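You operate a simulated robot arm through the tools that you are given. There is no shell and no other tool.

You run a simulated robot arm. Do the job below in one go: nothing can be reset, and whatever is moved stays where it is left.

TASK
Pack the wicker basket on the top of the sideboard. At the end: the small blue box is in the wicker basket; the grey glass stands where the bolt wedge stood; the blue card pack is in the wicker basket; the bolt wedge from the top of the sideboard is on the green coaster; whatever was shut is shut again. Leave all else as you found it, and nothing knocked over.

It is judged by the outcome, as a careful person would: the job done as asked, and still so three seconds after it is handed in. It fails if anything else is knocked over, pushed out of place, dropped, spilled or broken.

THE ROBOT
A 6-joint arm with a two-finger parallel gripper, fixed in place. Base frame: the origin is at the foot of the arm, x ahead of it, y to its left, z up; the work surface is at about z = 0.9. Lengths are in m, angles in degrees, forces in N, time in s.
With the tool pointing down near the work surface it reaches from about 0.36 to 0.76 m from the base axis. Its first joint turns from -66.0 to 66.0 degrees. Payload 2.45 kg.
The tool frame sits at the grasp point between the pads (the TCP): z along the fingers, y along the line on which they close. The tips reach 0.024 m beyond it. Largest opening 0.068 m; finger width 0.017, thickness 0.01; the body of the gripper, 0.04 by 0.07 m, starts 0.041 m behind the TCP.
Orientation is that of the tool frame in the base frame, as a unit quaternion [w, x, y, z]. With the fingers straight down and closing along the base's y, the tool's x points along the base's -x, its y along +y and its z along -z.

THE INTERFACE
- The arm moves only by the tool jog_arm. Its argument "targets" is a list of rows, each a list of 6 numbers: the shift along the tool's x, y, z in m, then the turn, a rotation vector about the tool's x, y, z in degrees. In form: [[x, y, z, ax, ay, az], ...]. A call has 1 to 20 rows; each row is the pose to reach, as a shift and turn from the pose commanded when the call began, along the tool's axes at that moment. "claw" is the opening, from 0 (shut) to 1 (fully open), set as the call begins (left out, the last holds). Rows are played at 5 a second. More than 0.05 m and 8.6 degrees between two rows, or a gripper value outside its range, and nothing of the call is played. Where a pose cannot be reached the arm comes as near as it can. A force on the tool above 40 N (or 10 N above the force at the start of the call, whichever is more), or a blocked arm, ends the call early, and 0.2 s more pass. Each finger travels about 0.108 m/s and halts on what it meets, pressing with about 37 N; the grip force reading is that of the motor and also rises with nothing between the fingers. The clock runs only during rows and for 0.2 s after the last one: add rows that repeat a pose to give the fingers time. The reply holds the time, the measured pose of the TCP, the force on the tool along the base axes, the opening and the grip force, in the units named above and with some noise, with the torque about the TCP (base axes, N m) and any sound that the robot's microphone picked up, and new pictures: "views" is both (left out), scene, wrist or none.
- Cameras (640 x 400 px; columns grow to the right, rows downward): "scene" is fixed at [0.1716, 0.4272, 1.4498]; the picture's right is [-0.65, -0.76, 0.00], its down [-0.53, 0.45, -0.72] and it looks along [0.54, -0.47, -0.69] (base axes); focal length 214 px, centre (320, 200). "wrist" rides on the gripper at [0.084, 0.011, -0.075] in the tool frame; the picture's right is [-0.13, 0.99, 0.00], its down [-0.60, -0.08, -0.79] and it looks along [-0.79, -0.10, 0.61] (tool axes); focal length 251 px, centre (320, 200). There is no depth. A picture from a camera that has moved, and an enlarged one, comes with that camera's place and axes in the base frame and with its lens.
- zoom(camera, box): a new picture of the part [left, top, right, bottom] of that camera's present view, enlarged. The clock stands still meanwhile.
- sign_off(): hands the job in; it is judged then, once.

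Places have to be worked out from the pictures, the camera data and where the tool is seen. Open the gripper and draw the arm clear of the work before you hand the job in, unless the task says otherwise.

The tools are called after "Emit:" by a JSON object that holds its "op" and its "data". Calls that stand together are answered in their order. jog_arm: Moves the arm, as the interface text tells. Its arguments: {"type":"object","properties":{"targets":{"type":"array","items":{"type":"array","items":{"type":"number"}}},"claw":{"type":"number"},"views":{"type":"string","enum":["both","scene","wrist","none"]}},"required":["targets"]} The other tools are called the same way: zoom (camera, box) takes an enlarged picture of a part of a camera's view; sign_off () hands the job in.

At the start:

```text
clock: 0.0
tcp_pos: [0.4534, -0.0016, 1.3367]
tool_rot: [0.0, 0.0, 1.0, 0.0]
contact_force: [0.2, 0.1, 0.5]
moment: [-0.01, 0.02, -0.01]
gripper_width: 0.0681
finger_force: 0.0
```

scene: 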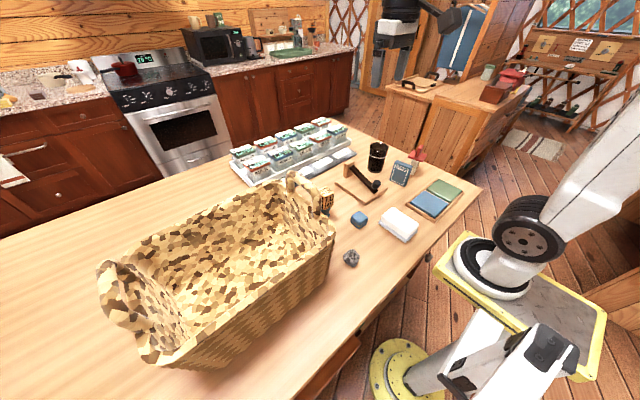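
wrist: 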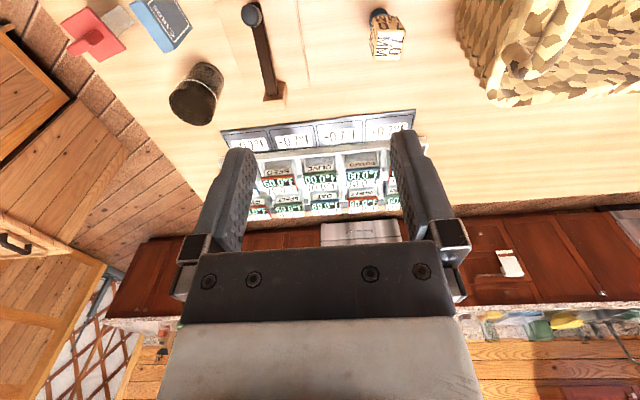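

I start by looking closely at the table's objects before moving anything: zooming into the scene view and the wrist view.

Emit:
{"op": "zoom", "data": {"camera": "scene", "box": [300, 120, 500, 280]}}

Emit:
{"op": "zoom", "data": {"camera": "scene", "box": [210, 100, 370, 220]}}

Emit:
{"op": "zoom", "data": {"camera": "wrist", "box": [60, 0, 460, 220]}}

Emit:
{"op": "zoom", "data": {"camera": "scene", "box": [80, 160, 380, 390]}}

```text
2.50 times, centred on (400, 200) of scene
camera zoom: at [0.1716, 0.4272, 1.4498], right [-0.65, -0.76, 0.0], down [-0.53, 0.45, -0.72], along [0.54, -0.47, -0.69], focal length 536 px, centre (120, 200)
```

zoom: 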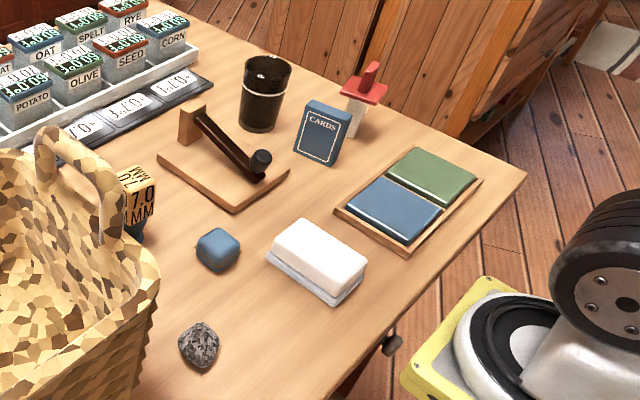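

```text
3.33 times, centred on (290, 160) of scene
camera zoom: at [0.1716, 0.4272, 1.4498], right [-0.65, -0.76, 0.0], down [-0.53, 0.45, -0.72], along [0.54, -0.47, -0.69], focal length 715 px, centre (420, 333)
```

zoom: 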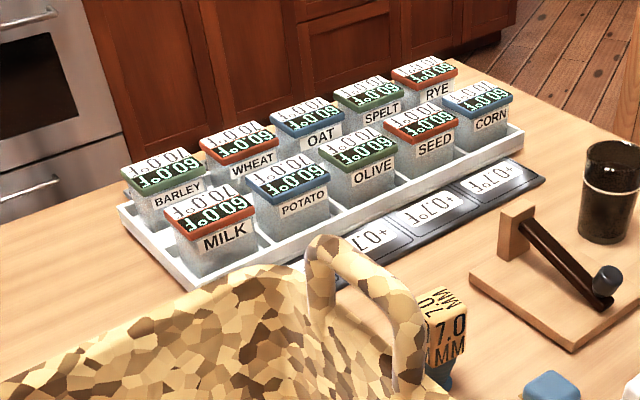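

```text
1.60 times, centred on (260, 110) of wrist
camera zoom: at [0.3687, 0.0092, 1.4122], right [0.13, 0.99, 0.0], down [0.6, -0.08, 0.79], along [0.79, -0.1, -0.61], focal length 402 px, centre (416, 344)
```

zoom: 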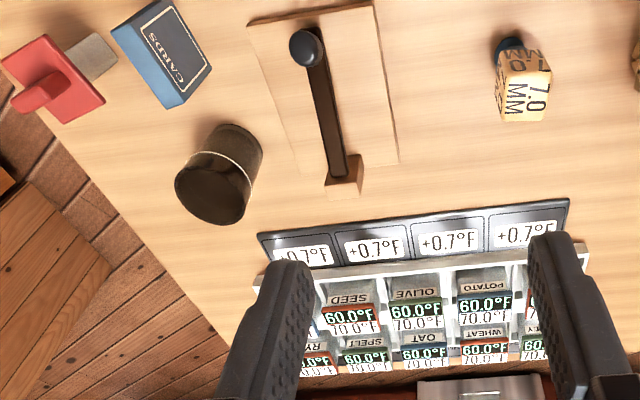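

```text
1.74 times, centred on (230, 275) of scene
camera zoom: at [0.1716, 0.4272, 1.4498], right [-0.65, -0.76, 0.0], down [-0.53, 0.45, -0.72], along [0.54, -0.47, -0.69], focal length 373 px, centre (476, 70)
```

zoom: 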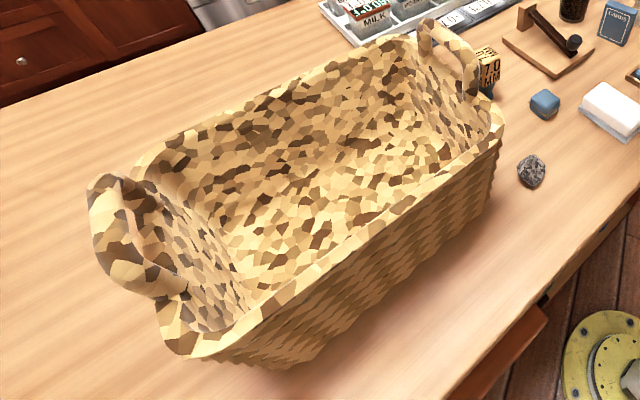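

The likely objects are the dark glass, a CARDS pack, a red piece, a lever piece on a wooden base, a 7.0 MM cube, a small blue cube and blue and green pads. Which one is the "bolt wedge" isn't clear yet, so I zoom in more.

Emit:
{"op": "zoom", "data": {"camera": "wrist", "box": [60, 0, 220, 100]}}

Emit:
{"op": "zoom", "data": {"camera": "wrist", "box": [210, 0, 430, 130]}}

Emit:
{"op": "zoom", "data": {"camera": "scene", "box": [380, 130, 480, 220]}}

Emit:
{"op": "zoom", "data": {"camera": "scene", "box": [300, 160, 420, 270]}}

Emit:
{"op": "zoom", "data": {"camera": "scene", "box": [270, 230, 430, 400]}}

```text
4.00 times, centred on (140, 50) of wrist
camera zoom: at [0.3687, 0.0092, 1.4122], right [0.13, 0.99, 0.0], down [0.6, -0.08, 0.79], along [0.79, -0.1, -0.61], focal length 1006 px, centre (1040, 800)
```

zoom: 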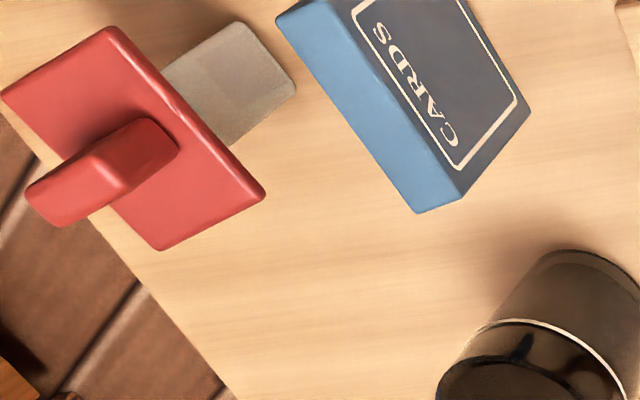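

```text
2.91 times, centred on (320, 65) of wrist
camera zoom: at [0.3687, 0.0092, 1.4122], right [0.13, 0.99, 0.0], down [0.6, -0.08, 0.79], along [0.79, -0.1, -0.61], focal length 731 px, centre (320, 593)
```

zoom: 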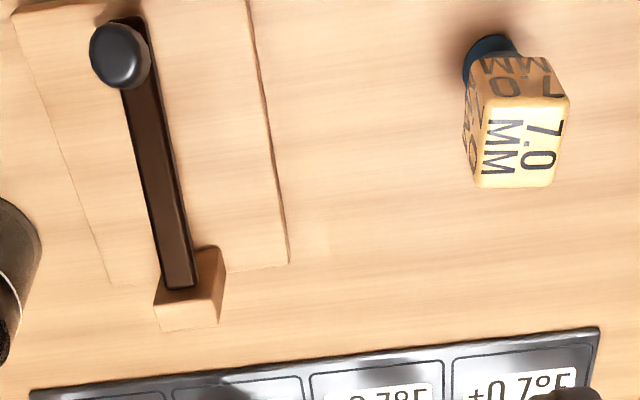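

```text
4.44 times, centred on (430, 175) of scene
camera zoom: at [0.1716, 0.4272, 1.4498], right [-0.65, -0.76, 0.0], down [-0.53, 0.45, -0.72], along [0.54, -0.47, -0.69], focal length 953 px, centre (-169, 311)
```

zoom: 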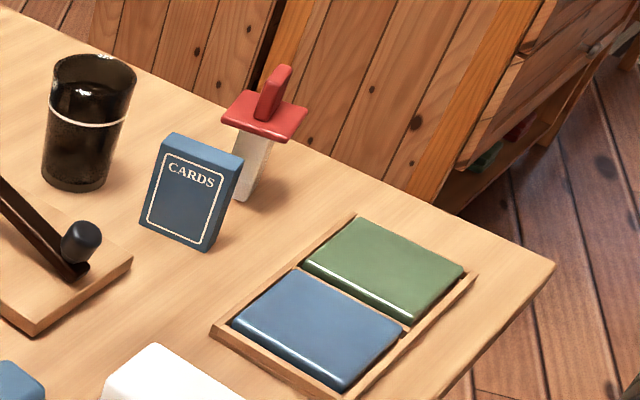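

```text
3.64 times, centred on (360, 215) of scene
camera zoom: at [0.1716, 0.4272, 1.4498], right [-0.65, -0.76, 0.0], down [-0.53, 0.45, -0.72], along [0.54, -0.47, -0.69], focal length 780 px, centre (174, 146)
```

zoom: 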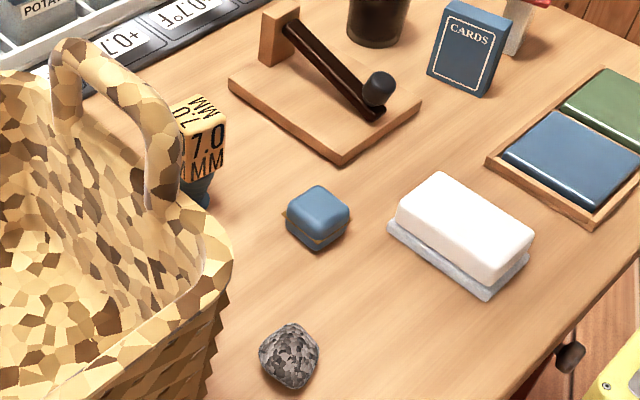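

```text
2.35 times, centred on (350, 315) of scene
camera zoom: at [0.1716, 0.4272, 1.4498], right [-0.65, -0.76, 0.0], down [-0.53, 0.45, -0.72], along [0.54, -0.47, -0.69], focal length 505 px, centre (249, -71)
```

zoom: 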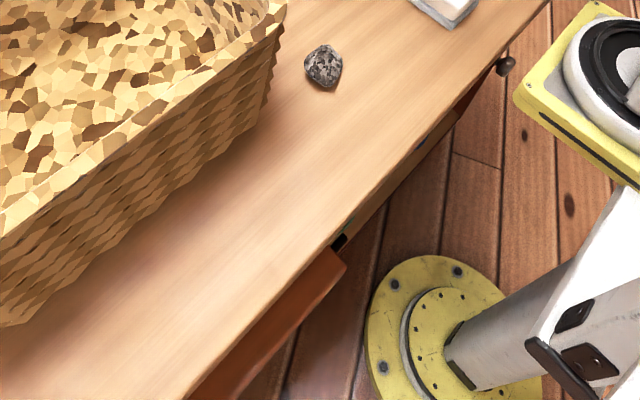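

The red-handled piece and the 7.0 MM piece are both candidates for the bolt wedge. I move the gripper lower, at z≈1.15 and well clear above everything, to see both up close with the wrist camera.

Emit:
{"op": "jog_arm", "data": {"targets": [[0.0055, -0.0247, 0.031, 0, 0, 0], [0.011, -0.0493, 0.0623, 0, 0, 0], [0.0165, -0.074, 0.0935, 0, 0, 0], [0.022, -0.0987, 0.1247, 0, 0, 0], [0.0275, -0.1233, 0.1558, 0, 0, 0], [0.033, -0.148, 0.187, 0, 0, 0]], "views": "both"}}

```text
clock: 1.4
tcp_pos: [0.4189, -0.1508, 1.1483]
tool_rot: [0.0, 0.0, 1.0, 0.001]
contact_force: [-0.2, -0.3, -0.3]
moment: [0.0, -0.08, -0.02]
gripper_width: 0.0679
finger_force: 0.1
camera wrist: at [0.335, -0.1408, 1.2244], right [0.13, 0.99, 0.0], down [0.6, -0.08, 0.79], along [0.79, -0.1, -0.61], focal length 251 px, centre (320, 200)
```

scene: 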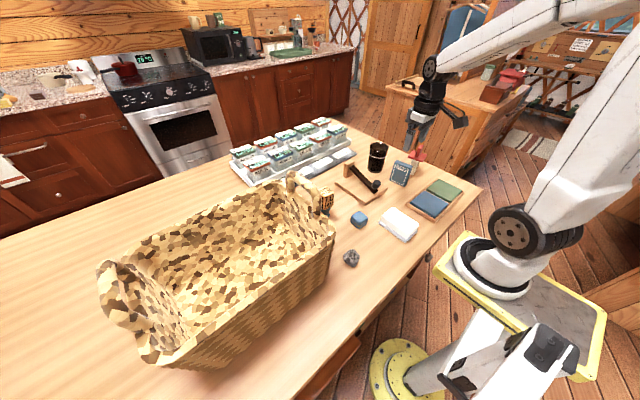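
wrist: 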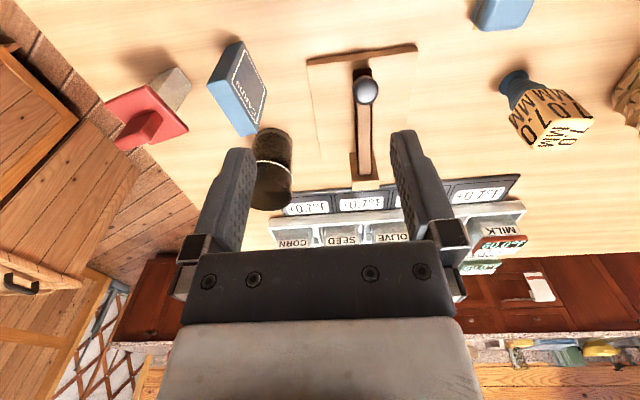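

Emit:
{"op": "zoom", "data": {"camera": "wrist", "box": [460, 40, 640, 170]}}

Emit:
{"op": "zoom", "data": {"camera": "wrist", "box": [90, 30, 310, 220]}}

Emit:
{"op": "zoom", "data": {"camera": "wrist", "box": [290, 30, 430, 200]}}

```text
3.08 times, centred on (550, 105) of wrist
camera zoom: at [0.335, -0.1408, 1.2244], right [0.13, 0.99, 0.0], down [0.6, -0.08, 0.79], along [0.79, -0.1, -0.61], focal length 774 px, centre (-388, 492)
```

zoom: 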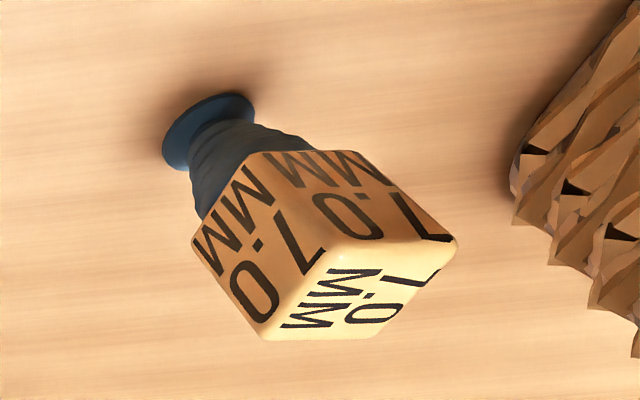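

```text
2.11 times, centred on (200, 125) of wrist
camera zoom: at [0.335, -0.1408, 1.2244], right [0.13, 0.99, 0.0], down [0.6, -0.08, 0.79], along [0.79, -0.1, -0.61], focal length 529 px, centre (573, 358)
```

zoom: 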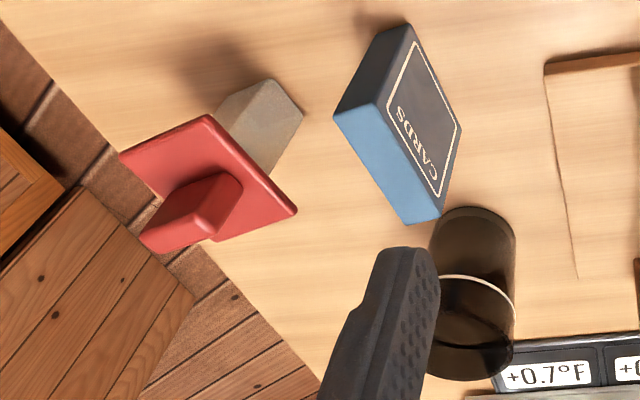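

```text
2.35 times, centred on (360, 115) of wrist
camera zoom: at [0.335, -0.1408, 1.2244], right [0.13, 0.99, 0.0], down [0.6, -0.08, 0.79], along [0.79, -0.1, -0.61], focal length 592 px, centre (226, 400)
```

zoom: 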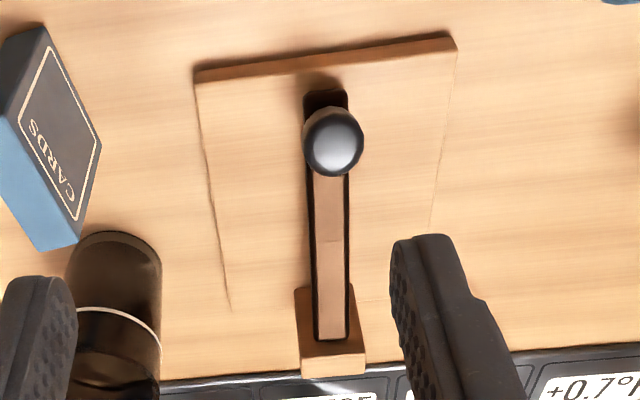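

The red-handled piece has a tapered grey shaft with a flange. The 7.0 MM piece is a labelled cube on a blue stem. I check the background for a similar second piece that would help pin down which one is meant.

Emit:
{"op": "zoom", "data": {"camera": "scene", "box": [460, 20, 640, 150]}}

Emit:
{"op": "zoom", "data": {"camera": "scene", "box": [360, 20, 540, 140]}}

Emit:
{"op": "zoom", "data": {"camera": "scene", "box": [180, 0, 360, 100]}}

Emit:
{"op": "zoom", "data": {"camera": "scene", "box": [0, 40, 180, 200]}}

Emit:
{"op": "zoom", "data": {"camera": "wrist", "box": [440, 240, 640, 400]}}

```text
3.08 times, centred on (550, 85) of scene
camera zoom: at [0.1716, 0.4272, 1.4499], right [-0.65, -0.76, 0.0], down [-0.53, 0.45, -0.72], along [0.54, -0.47, -0.69], focal length 660 px, centre (-388, 554)
```

zoom: 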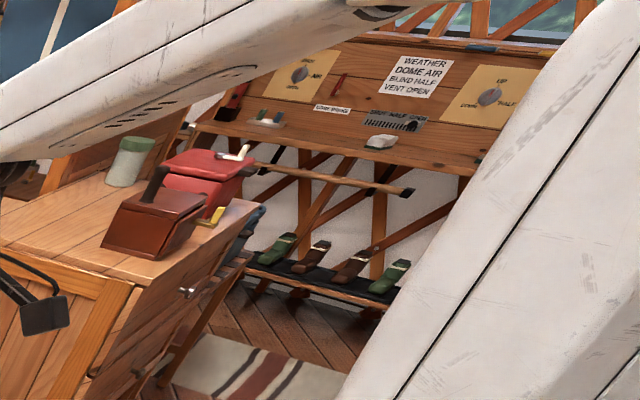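

```text
3.33 times, centred on (450, 80) of scene
camera zoom: at [0.1716, 0.4272, 1.4499], right [-0.65, -0.76, 0.0], down [-0.53, 0.45, -0.72], along [0.54, -0.47, -0.69], focal length 715 px, centre (-113, 600)
```

zoom: 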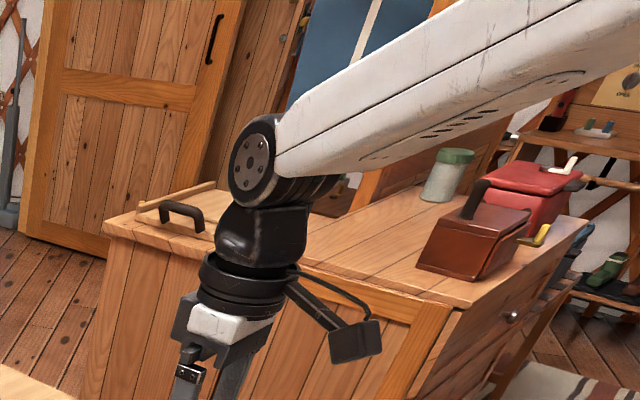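

```text
3.56 times, centred on (270, 50) of scene
camera zoom: at [0.1716, 0.4272, 1.4499], right [-0.65, -0.76, 0.0], down [-0.53, 0.45, -0.72], along [0.54, -0.47, -0.69], focal length 763 px, centre (498, 733)
```

zoom: 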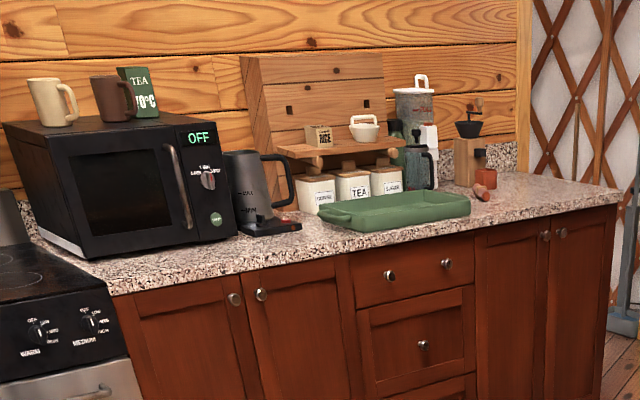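

```text
2.50 times, centred on (90, 120) of scene
camera zoom: at [0.1716, 0.4272, 1.4499], right [-0.65, -0.76, 0.0], down [-0.53, 0.45, -0.72], along [0.54, -0.47, -0.69], focal length 536 px, centre (895, 400)
```

zoom: 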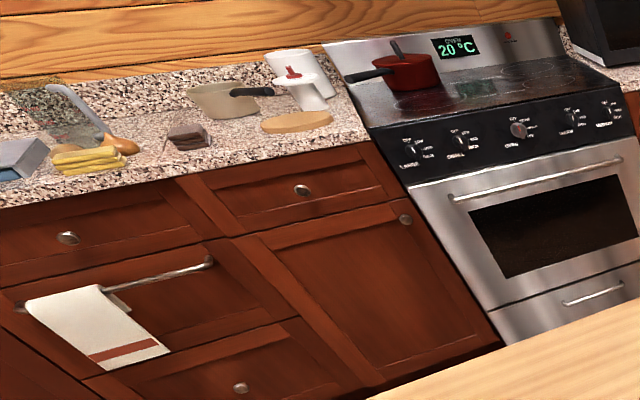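

```text
2.50 times, centred on (540, 320) of wrist
camera zoom: at [0.335, -0.1408, 1.2244], right [0.13, 0.99, 0.0], down [0.6, -0.08, 0.79], along [0.79, -0.1, -0.61], focal length 629 px, centre (-230, -100)
```

zoom: 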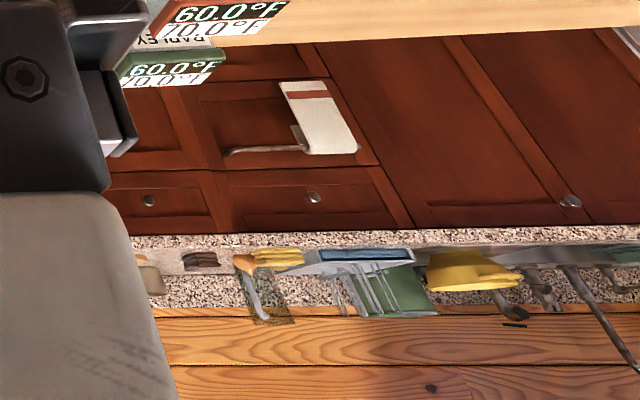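

In this view the red piece looks like a wedge with a flange and pull handle, and the 7.0 MM cube looks like a gauge or eyepiece. I go lower, with the tips still above 1.0 m, to see the shapes from the side.

Emit:
{"op": "jog_arm", "data": {"targets": [[0, 0.0175, 0.0295, 0, 0, 0], [0, 0.035, 0.059, 0, 0, 0], [0, 0.0525, 0.0885, 0, 0, 0], [0, 0.07, 0.118, 0, 0, 0]], "views": "wrist"}}

Emit:
{"op": "zoom", "data": {"camera": "wrist", "box": [440, 60, 640, 240]}}

Emit:
{"op": "zoom", "data": {"camera": "wrist", "box": [0, 20, 240, 220]}}

```text
clock: 2.4
tcp_pos: [0.4197, -0.0793, 1.0323]
tool_rot: [0.001, 0.0, 1.0, 0.0]
contact_force: [0.5, 0.3, 1.0]
moment: [0.04, -0.02, 0.04]
gripper_width: 0.0681
finger_force: 0.1
camera wrist: at [0.3358, -0.0689, 1.107], right [0.13, 0.99, 0.0], down [0.6, -0.08, 0.79], along [0.79, -0.1, -0.61], focal length 251 px, centre (320, 200)
```

wrist: 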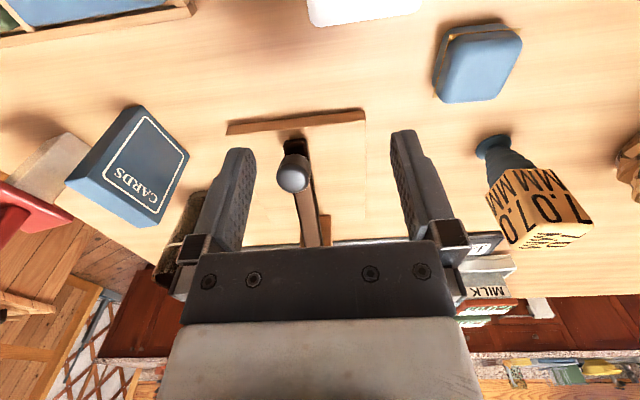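

```text
2.22 times, centred on (540, 150) of wrist
camera zoom: at [0.3358, -0.0689, 1.107], right [0.13, 0.99, 0.0], down [0.6, -0.08, 0.79], along [0.79, -0.1, -0.61], focal length 559 px, centre (-169, 311)
```

zoom: 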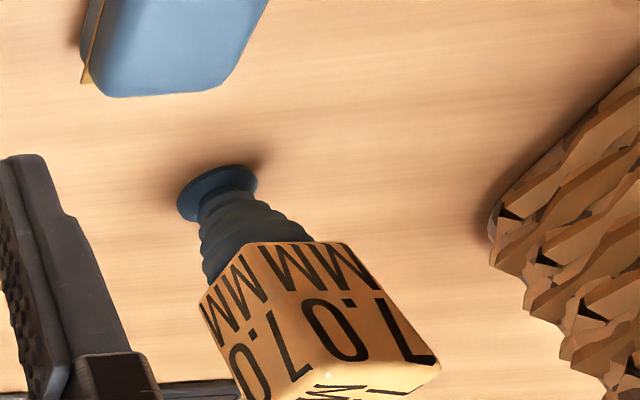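

```text
2.00 times, centred on (120, 120) of wrist
camera zoom: at [0.3358, -0.0689, 1.107], right [0.13, 0.99, 0.0], down [0.6, -0.08, 0.79], along [0.79, -0.1, -0.61], focal length 503 px, centre (720, 360)
```

zoom: 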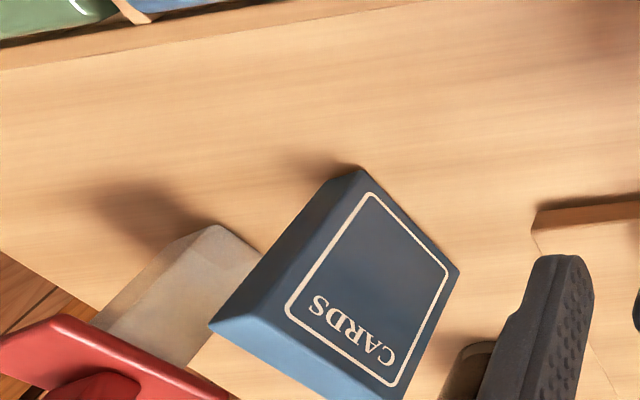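

The objects are well separated. Before picking, I raise the arm and turn the camera towards the basket (tool turned 90° about vertical) to check its floor, rim and handles.

Emit:
{"op": "jog_arm", "data": {"targets": [[-0.0025, 0.0233, -0.0223, 0, 0, -7.5], [-0.005, 0.0467, -0.0447, 0, 0, -15], [-0.0075, 0.07, -0.067, 0, 0, -22.5], [-0.01, 0.0933, -0.0893, 0, 0, -30], [-0.0125, 0.1167, -0.1117, 0, 0, -37.5], [-0.015, 0.14, -0.134, 0, 0, -45], [-0.0175, 0.1633, -0.1563, 0, 0, -52.5], [-0.02, 0.1867, -0.1787, 0, 0, -60], [-0.0225, 0.21, -0.201, 0, 0, -67.5], [-0.025, 0.2333, -0.2233, 0, 0, -75], [-0.0275, 0.2567, -0.2457, 0, 0, -82.5], [-0.03, 0.28, -0.268, 0, 0, -90]], "views": "both"}}

```text
clock: 5.0
tcp_pos: [0.4514, 0.2006, 1.2999]
tool_rot: [0.0, 0.708, -0.707, 0.0]
contact_force: [-0.4, -0.2, -0.2]
moment: [0.0, -0.04, 0.0]
gripper_width: 0.0679
finger_force: 0.1
camera wrist: at [0.4396, 0.116, 1.3752], right [-0.99, 0.13, 0.0], down [0.08, 0.6, 0.79], along [0.1, 0.79, -0.61], focal length 251 px, centre (320, 200)
```

scene: 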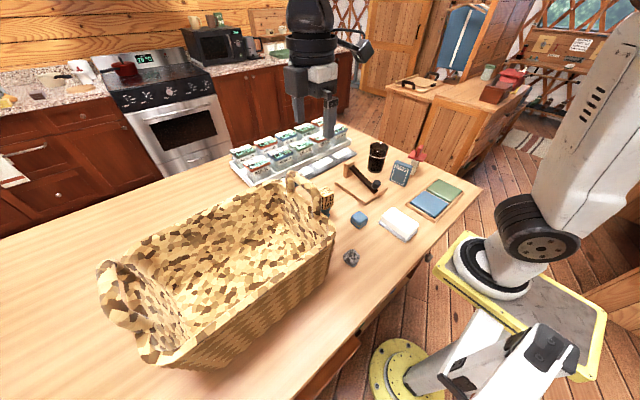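
wrist: 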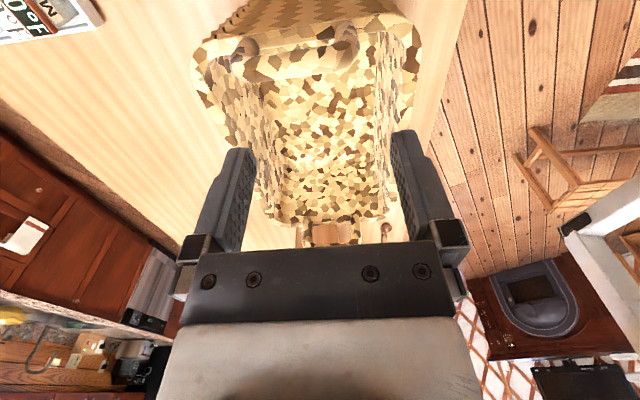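

I zoom on the basket to measure its rim and floor.

Emit:
{"op": "zoom", "data": {"camera": "wrist", "box": [170, 0, 450, 250]}}

```text
1.60 times, centred on (310, 125) of wrist
camera zoom: at [0.4396, 0.116, 1.3752], right [-0.99, 0.13, 0.0], down [0.08, 0.6, 0.79], along [0.1, 0.79, -0.61], focal length 402 px, centre (336, 320)
```

zoom: 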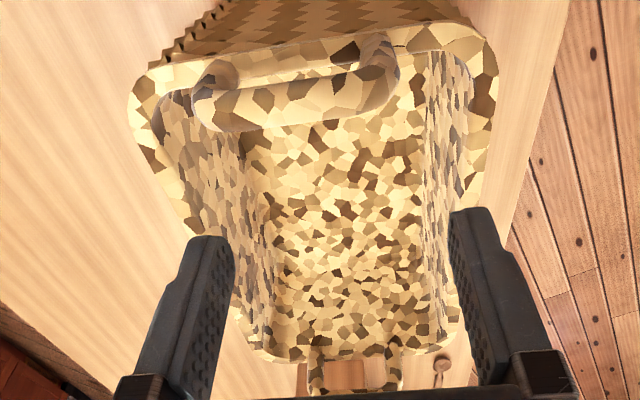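

The basket has its rim at z≈1.10, spans about x 0.35–0.585 and y 0.225–0.55, and is empty. Now I move to hover above the small blue box near (0.431, 0.027), keeping the tool orientation with fingers closing along x.

Emit:
{"op": "jog_arm", "data": {"targets": [[0.0248, 0.0029, 0.0386, 0, 0, 0], [0.0496, 0.0058, 0.0771, 0, 0, 0], [0.0744, 0.0087, 0.1157, 0, 0, 0], [0.0992, 0.0117, 0.1543, 0, 0, 0], [0.124, 0.0146, 0.1929, 0, 0, 0], [0.1488, 0.0175, 0.2314, 0, 0, 0], [0.1736, 0.0204, 0.27, 0, 0, 0], [0.1736, 0.0204, 0.27, 0, 0, 0]], "views": "both"}}

```text
clock: 6.8
tcp_pos: [0.4293, 0.0272, 1.0283]
tool_rot: [0.0, -0.707, 0.707, 0.0]
contact_force: [0.1, -0.2, -0.8]
moment: [0.01, -0.01, 0.0]
gripper_width: 0.0682
finger_force: 0.1
camera wrist: at [0.4185, -0.0572, 1.1043], right [-0.99, 0.13, 0.0], down [0.08, 0.6, 0.79], along [0.1, 0.79, -0.61], focal length 251 px, centre (320, 200)
```

scene: 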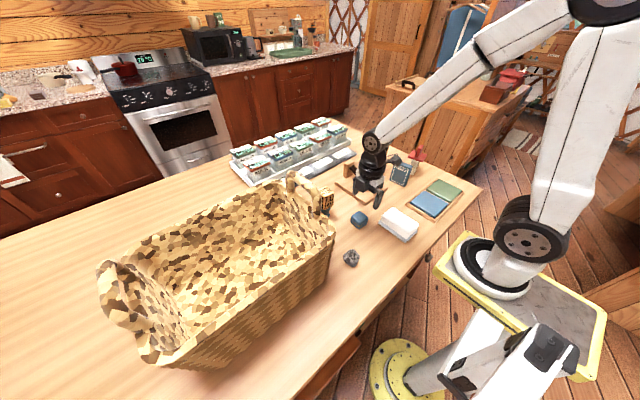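
wrist: 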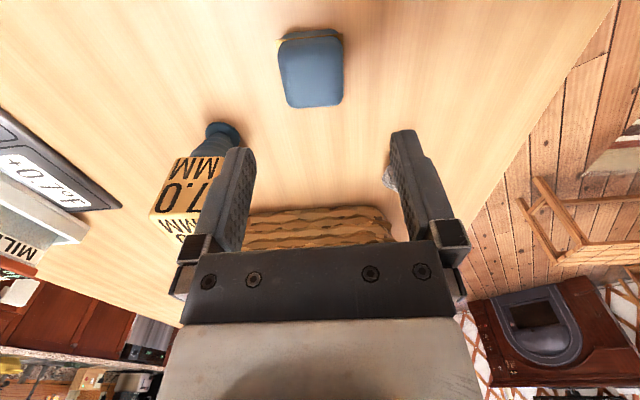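

The box measures about 4 cm, centred near (0.434, 0.026). I zoom in to check its seam and alignment before descending.

Emit:
{"op": "zoom", "data": {"camera": "wrist", "box": [250, 10, 380, 120]}}

Emit:
{"op": "zoom", "data": {"camera": "scene", "box": [320, 160, 420, 240]}}

```text
3.64 times, centred on (315, 65) of wrist
camera zoom: at [0.4185, -0.0572, 1.1043], right [-0.99, 0.13, 0.0], down [0.08, 0.6, 0.79], along [0.1, 0.79, -0.61], focal length 914 px, centre (338, 691)
```

zoom: 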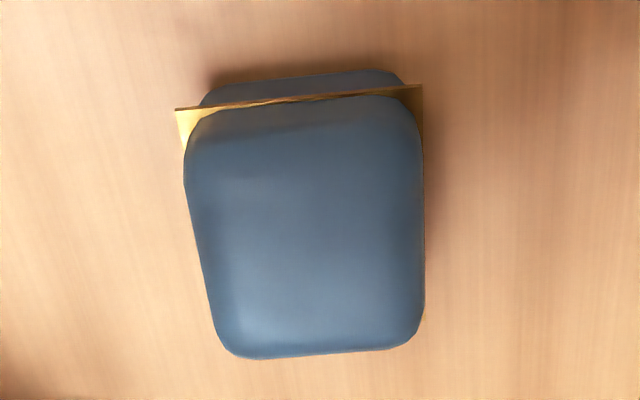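

```text
5.00 times, centred on (370, 200) of scene
camera zoom: at [0.1716, 0.4272, 1.4498], right [-0.65, -0.76, 0.0], down [-0.53, 0.45, -0.72], along [0.54, -0.47, -0.69], focal length 1072 px, centre (70, 200)
```

zoom: 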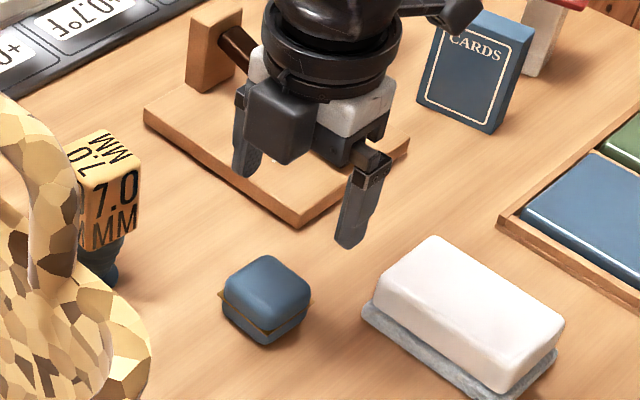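

The box is axis-aligned with a gold seam plate about 4.5 cm wide. I shift 4.5 mm in x and go down to TCP z≈0.93, so the fingers straddle the box with about 11 mm clearance on each side.

Emit:
{"op": "jog_arm", "data": {"targets": [[0.001, -0.0045, 0.025, 0, 0, 0], [0.001, -0.0045, 0.05, 0, 0, 0], [0.001, -0.0045, 0.075, 0, 0, 0], [0.001, -0.0045, 0.0983, 0, 0, 0], [0.001, -0.0045, 0.0983, 0, 0, 0]], "views": "both"}}

```text
clock: 8.0
tcp_pos: [0.4316, 0.0248, 0.9307]
tool_rot: [0.0, 0.707, -0.707, 0.001]
contact_force: [-0.1, 0.4, 0.2]
moment: [-0.01, 0.03, 0.04]
gripper_width: 0.0682
finger_force: 0.0
camera wrist: at [0.4217, -0.0594, 1.0062], right [-0.99, 0.13, 0.0], down [0.08, 0.6, 0.79], along [0.1, 0.79, -0.61], focal length 251 px, centre (320, 200)
```

scene: 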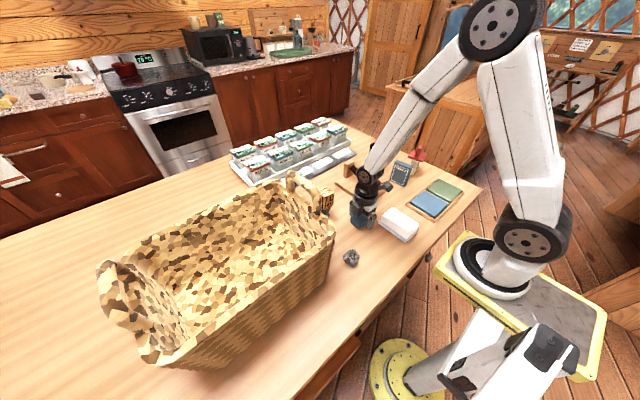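
wrist: 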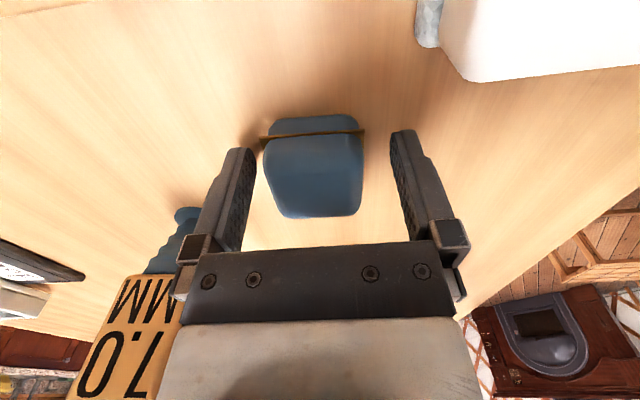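

The fingers straddle the box, which sits about 4 mm towards +x of centre. I centre on it first and then close the claw.

Emit:
{"op": "jog_arm", "data": {"targets": [[0, -0.0035, 0.001, 0, 0, 0], [0, -0.0035, 0.001, 0, 0, 0]], "views": "none"}}

Emit:
{"op": "jog_arm", "data": {"targets": [[0, 0, 0, 0, 0, 0], [0, 0, 0, 0, 0, 0], [0, 0, 0, 0, 0, 0], [0, 0, 0, 0, 0, 0]], "claw": 0.3, "views": "both"}}

```text
clock: 8.6
tcp_pos: [0.436, 0.0239, 0.9303]
tool_rot: [-0.001, 0.707, -0.707, 0.0]
contact_force: [0.4, 0.3, -0.5]
moment: [-0.02, 0.0, -0.01]
gripper_width: 0.0677
finger_force: 0.1
```

```text
clock: 9.6
tcp_pos: [0.4356, 0.0247, 0.9293]
tool_rot: [0.0, 0.707, -0.707, 0.0]
contact_force: [-0.2, 1.0, -0.1]
moment: [0.03, -0.02, 0.0]
gripper_width: 0.0432
finger_force: 37.3
camera wrist: at [0.4256, -0.0596, 1.0058], right [-0.99, 0.13, 0.0], down [0.08, 0.6, 0.79], along [0.1, 0.79, -0.61], focal length 251 px, centre (320, 200)
```

scene: 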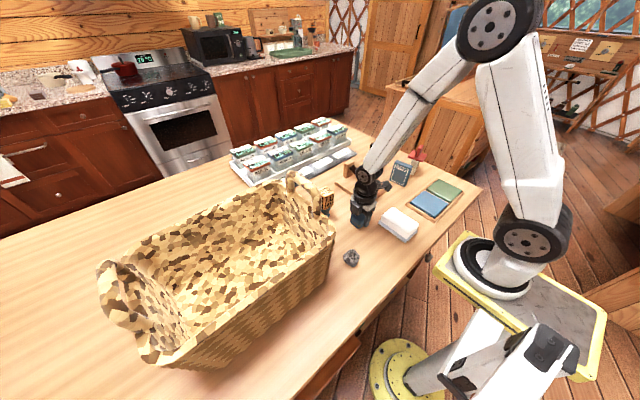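
wrist: 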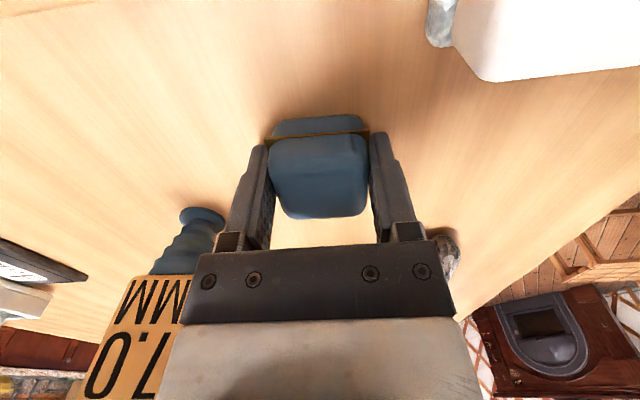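

The box is gripped at 43 mm width. I lift it straight up to z≈1.26, above the basket handles at about 1.16.

Emit:
{"op": "jog_arm", "data": {"targets": [[0, 0, -0.015, 0, 0, 0], [0, 0, -0.05, 0, 0, 0], [0, 0, -0.095, 0, 0, 0], [0, 0, -0.14, 0, 0, 0], [0, 0, -0.185, 0, 0, 0], [0, 0, -0.23, 0, 0, 0], [0, 0, -0.275, 0, 0, 0], [0, 0, -0.33, 0, 0, 0]], "views": "both"}}

```text
refused: row 8 steps farther than a row can; nothing moved
```

The last step was too long, so I redo the lift with smaller steps.

Emit:
{"op": "jog_arm", "data": {"targets": [[0, 0, -0.015, 0, 0, 0], [0, 0, -0.05, 0, 0, 0], [0, 0, -0.095, 0, 0, 0], [0, 0, -0.14, 0, 0, 0], [0, 0, -0.185, 0, 0, 0], [0, 0, -0.23, 0, 0, 0], [0, 0, -0.275, 0, 0, 0], [0, 0, -0.32, 0, 0, 0], [0, 0, -0.33, 0, 0, 0]], "views": "both"}}

```text
clock: 11.6
tcp_pos: [0.4387, 0.0261, 1.2614]
tool_rot: [0.0, 0.707, -0.707, 0.001]
contact_force: [-0.5, -0.2, -0.5]
moment: [0.01, -0.01, 0.01]
gripper_width: 0.0428
finger_force: 36.9
camera wrist: at [0.4278, -0.0589, 1.3365], right [-0.99, 0.13, 0.0], down [0.08, 0.6, 0.79], along [0.1, 0.79, -0.61], focal length 251 px, centre (320, 200)
```

scene: 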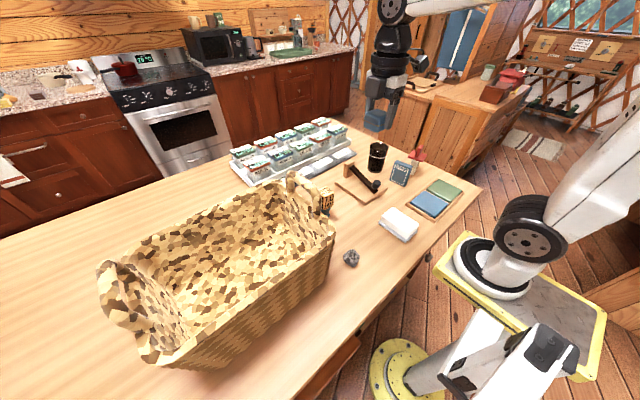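
wrist: 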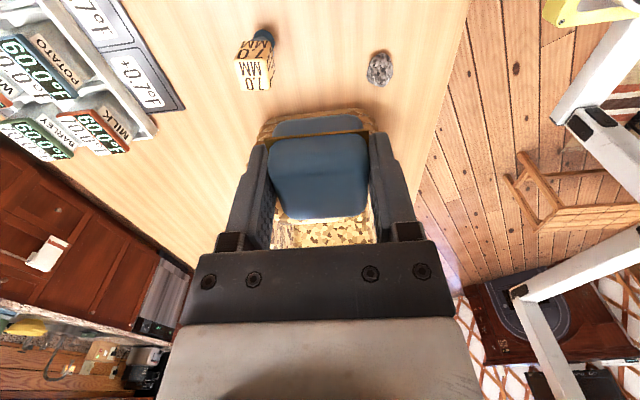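

The box is held firmly and hangs level. I carry it over the basket to about (0.445, 0.44).

Emit:
{"op": "jog_arm", "data": {"targets": [[-0.03, -0.0005, 0, 0, 0, 0], [-0.075, -0.001, 0, 0, 0, 0], [-0.12, -0.002, 0, 0, 0, 0], [-0.165, -0.003, 0, 0, 0, 0], [-0.21, -0.004, 0, 0, 0, 0], [-0.255, -0.005, 0, 0, 0, 0], [-0.3, -0.006, 0, 0, 0, 0], [-0.345, -0.0065, 0, 0, 0, 0], [-0.385, -0.0065, 0, 0, 0, 0], [-0.414, -0.0065, 0, 0, 0, 0], [-0.414, -0.0065, 0, 0, 0, 0]], "views": "both"}}

```text
clock: 14.0
tcp_pos: [0.4432, 0.4416, 1.2589]
tool_rot: [0.0, 0.707, -0.707, -0.001]
contact_force: [-0.7, 0.6, -1.7]
moment: [0.0, 0.04, 0.01]
gripper_width: 0.043
finger_force: 37.3
camera wrist: at [0.4336, 0.356, 1.3349], right [-0.99, 0.13, 0.0], down [0.08, 0.6, 0.79], along [0.1, 0.79, -0.61], focal length 251 px, centre (320, 200)
```

scene: 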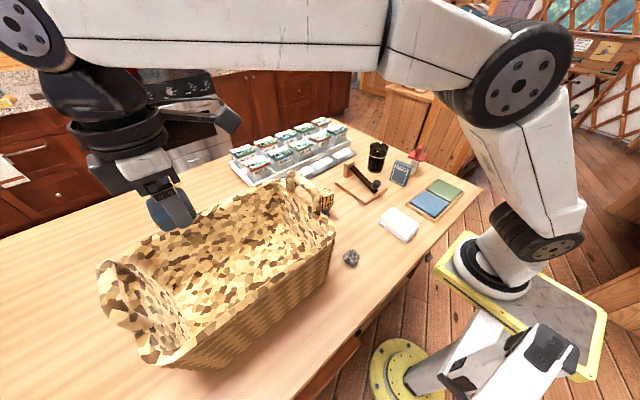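
wrist: 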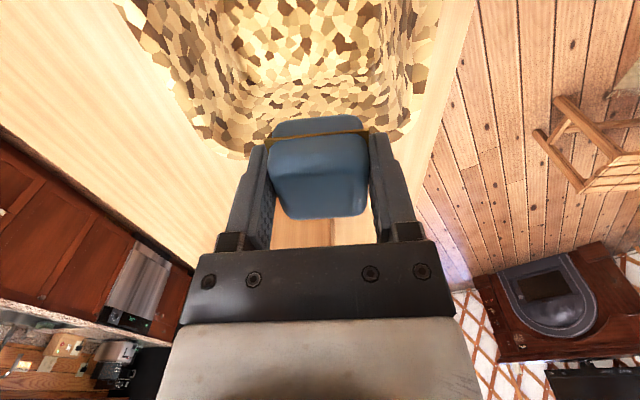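

The basket interior is in view below. I zoom in to check the floor and far wall before lowering.

Emit:
{"op": "zoom", "data": {"camera": "wrist", "box": [110, 0, 450, 180]}}

Emit:
{"op": "zoom", "data": {"camera": "scene", "box": [60, 120, 360, 390]}}

```text
1.88 times, centred on (280, 90) of wrist
camera zoom: at [0.4336, 0.356, 1.3349], right [-0.99, 0.13, 0.0], down [0.08, 0.6, 0.79], along [0.1, 0.79, -0.61], focal length 473 px, centre (395, 407)
```

zoom: 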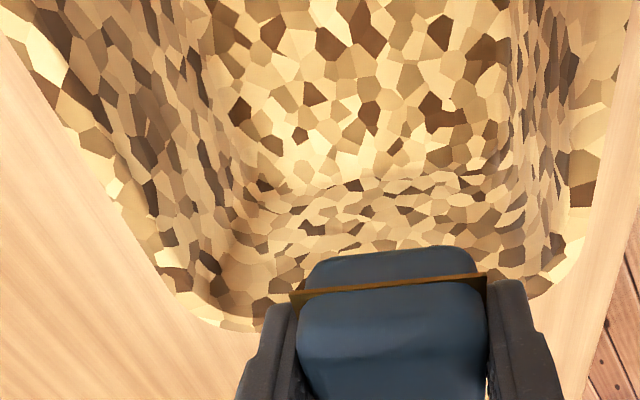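

```text
1.48 times, centred on (210, 255) of scene
camera zoom: at [0.1716, 0.4272, 1.4498], right [-0.65, -0.76, 0.0], down [-0.53, 0.45, -0.72], along [0.54, -0.47, -0.69], focal length 318 px, centre (483, 118)
```

zoom: 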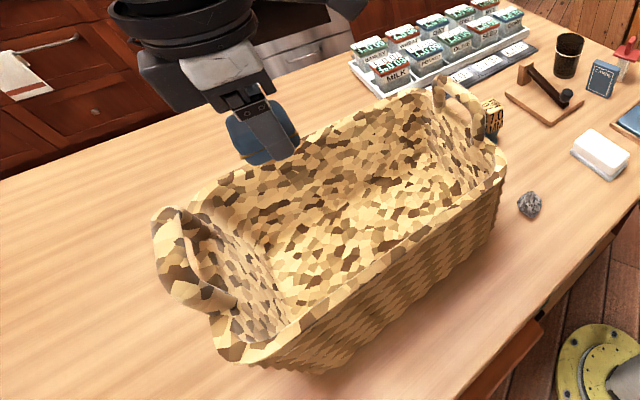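

The interior is clear. I lower the box vertically inside the basket to TCP z≈1.0 and then check.

Emit:
{"op": "jog_arm", "data": {"targets": [[0, 0, 0.03, 0, 0, 0], [0, 0, 0.075, 0, 0, 0], [0, 0, 0.12, 0, 0, 0], [0, 0, 0.165, 0, 0, 0], [0, 0, 0.21, 0, 0, 0], [0, 0, 0.245, 0, 0, 0], [0, 0, 0.26, 0, 0, 0]], "views": "both"}}

```text
clock: 15.6
tcp_pos: [0.4442, 0.4396, 0.9996]
tool_rot: [0.0, -0.707, 0.707, 0.001]
contact_force: [-0.3, 0.0, -0.3]
moment: [0.02, -0.02, -0.01]
gripper_width: 0.043
finger_force: 37.0
camera wrist: at [0.4342, 0.3547, 1.0758], right [-0.99, 0.13, 0.0], down [0.08, 0.6, 0.79], along [0.1, 0.79, -0.61], focal length 251 px, centre (320, 200)
```

scene: 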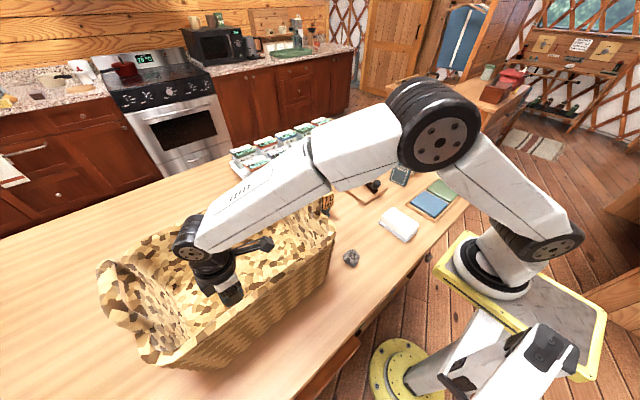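
wrist: 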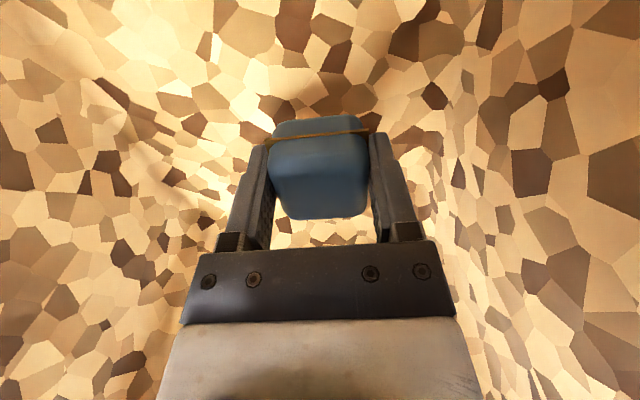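

The box is inside the basket, held level, with the walls clear on both sides. I zoom on the scene to check the clearance between the forearm and the near rim before lowering the last centimetres.

Emit:
{"op": "zoom", "data": {"camera": "scene", "box": [100, 130, 400, 370]}}

```text
1.67 times, centred on (250, 250) of scene
camera zoom: at [0.1716, 0.4272, 1.4498], right [-0.65, -0.76, 0.0], down [-0.53, 0.45, -0.72], along [0.54, -0.47, -0.69], focal length 358 px, centre (437, 117)
```

zoom: 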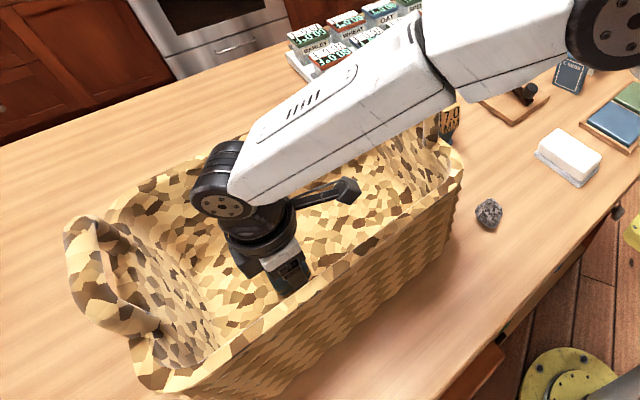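

The forearm clears the rim. I lower in small steps towards the basket floor and watch the force.

Emit:
{"op": "jog_arm", "data": {"targets": [[0, 0, 0.01, 0, 0, 0], [0, 0, 0.02, 0, 0, 0], [0, 0, 0.03, 0, 0, 0], [0, 0, 0.038, 0, 0, 0], [0, 0, 0.044, 0, 0, 0], [0, 0, 0.05, 0, 0, 0]], "views": "both"}}

```text
clock: 17.0
tcp_pos: [0.4451, 0.4435, 0.9594]
tool_rot: [0.005, -0.707, 0.708, 0.002]
contact_force: [-0.4, -1.1, 5.4]
moment: [-0.05, 0.16, 0.04]
gripper_width: 0.0431
finger_force: 36.9
stopped in row 6: the force on the tool passed its limit at 45 N (the readings are from after the stop); the commanded pose is now the measured one
camera wrist: at [0.4332, 0.3572, 1.0336], right [-0.99, 0.13, 0.0], down [0.07, 0.6, 0.8], along [0.11, 0.79, -0.6], focal length 251 px, centre (320, 200)
```

scene: 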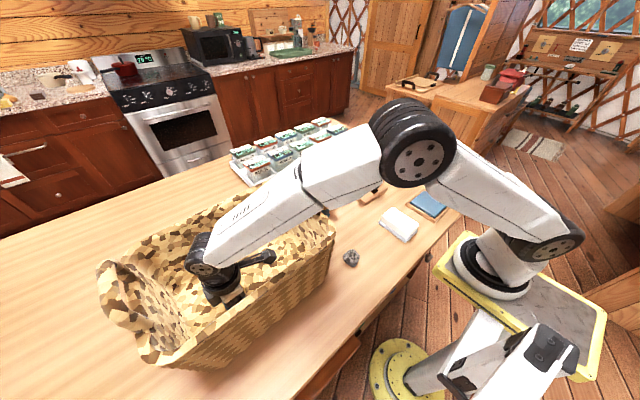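
wrist: 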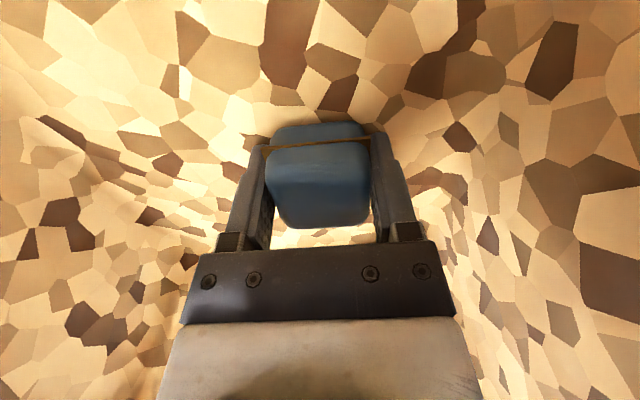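

Contact with the basket floor came at TCP z≈0.959, so the floor is at about 0.93, and a light load remains. I ease up slightly and open the claw to let the box rest.

Emit:
{"op": "jog_arm", "data": {"targets": [[0, 0, -0.001, 0, 0, 0], [0, 0, -0.001, 0, 0, 0], [0, 0, -0.001, 0, 0, 0]], "claw": 0.9, "views": "both"}}

```text
clock: 17.8
tcp_pos: [0.4446, 0.4417, 0.9604]
tool_rot: [0.004, -0.707, 0.707, 0.001]
contact_force: [0.1, -0.4, 0.3]
moment: [0.0, 0.02, 0.01]
gripper_width: 0.0613
finger_force: 0.1
camera wrist: at [0.4333, 0.357, 1.0341], right [-0.99, 0.13, 0.0], down [0.08, 0.6, 0.8], along [0.1, 0.79, -0.6], focal length 251 px, centre (320, 200)
```

scene: 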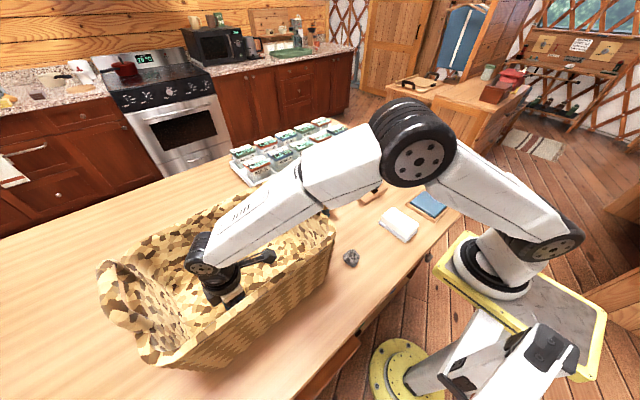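
wrist: 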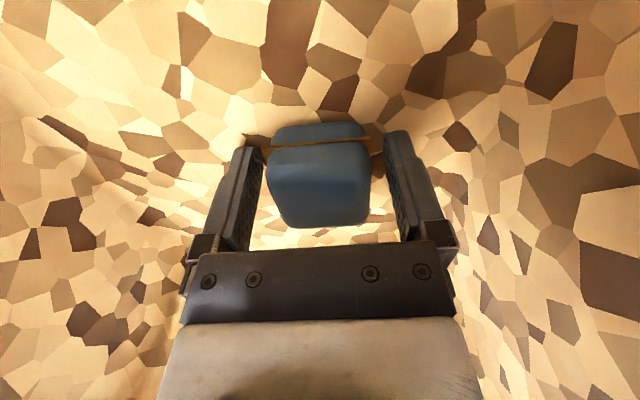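

The box sits free on the basket floor. I raise the open gripper straight up out of the basket.

Emit:
{"op": "jog_arm", "data": {"targets": [[0, 0, -0.03, 0, 0, 0], [0, 0, -0.075, 0, 0, 0], [0, 0, -0.12, 0, 0, 0], [0, 0, -0.165, 0, 0, 0], [0, 0, -0.21, 0, 0, 0], [0, 0, -0.255, 0, 0, 0], [0, 0, -0.3, 0, 0, 0], [0, 0, -0.3, 0, 0, 0]], "views": "both"}}

```text
clock: 19.6
tcp_pos: [0.4436, 0.4415, 1.2621]
tool_rot: [-0.005, 0.707, -0.707, -0.001]
contact_force: [0.3, -0.6, 0.9]
moment: [-0.01, 0.0, 0.0]
gripper_width: 0.0612
finger_force: 0.0
camera wrist: at [0.4326, 0.3554, 1.3361], right [-0.99, 0.13, 0.0], down [0.07, 0.6, 0.8], along [0.1, 0.79, -0.6], focal length 251 px, centre (320, 200)
```

scene: 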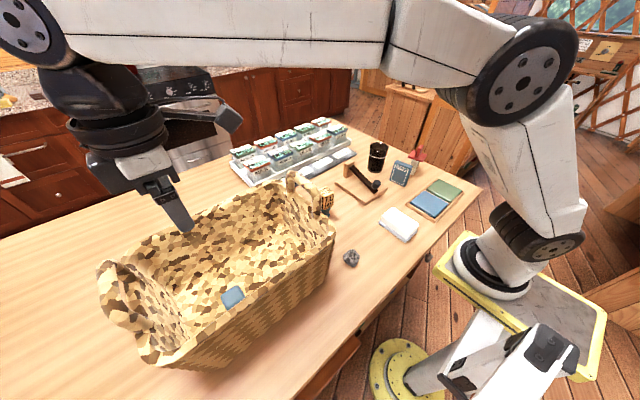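
wrist: 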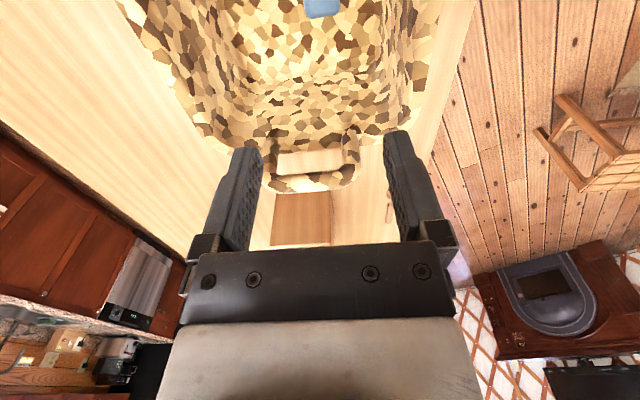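

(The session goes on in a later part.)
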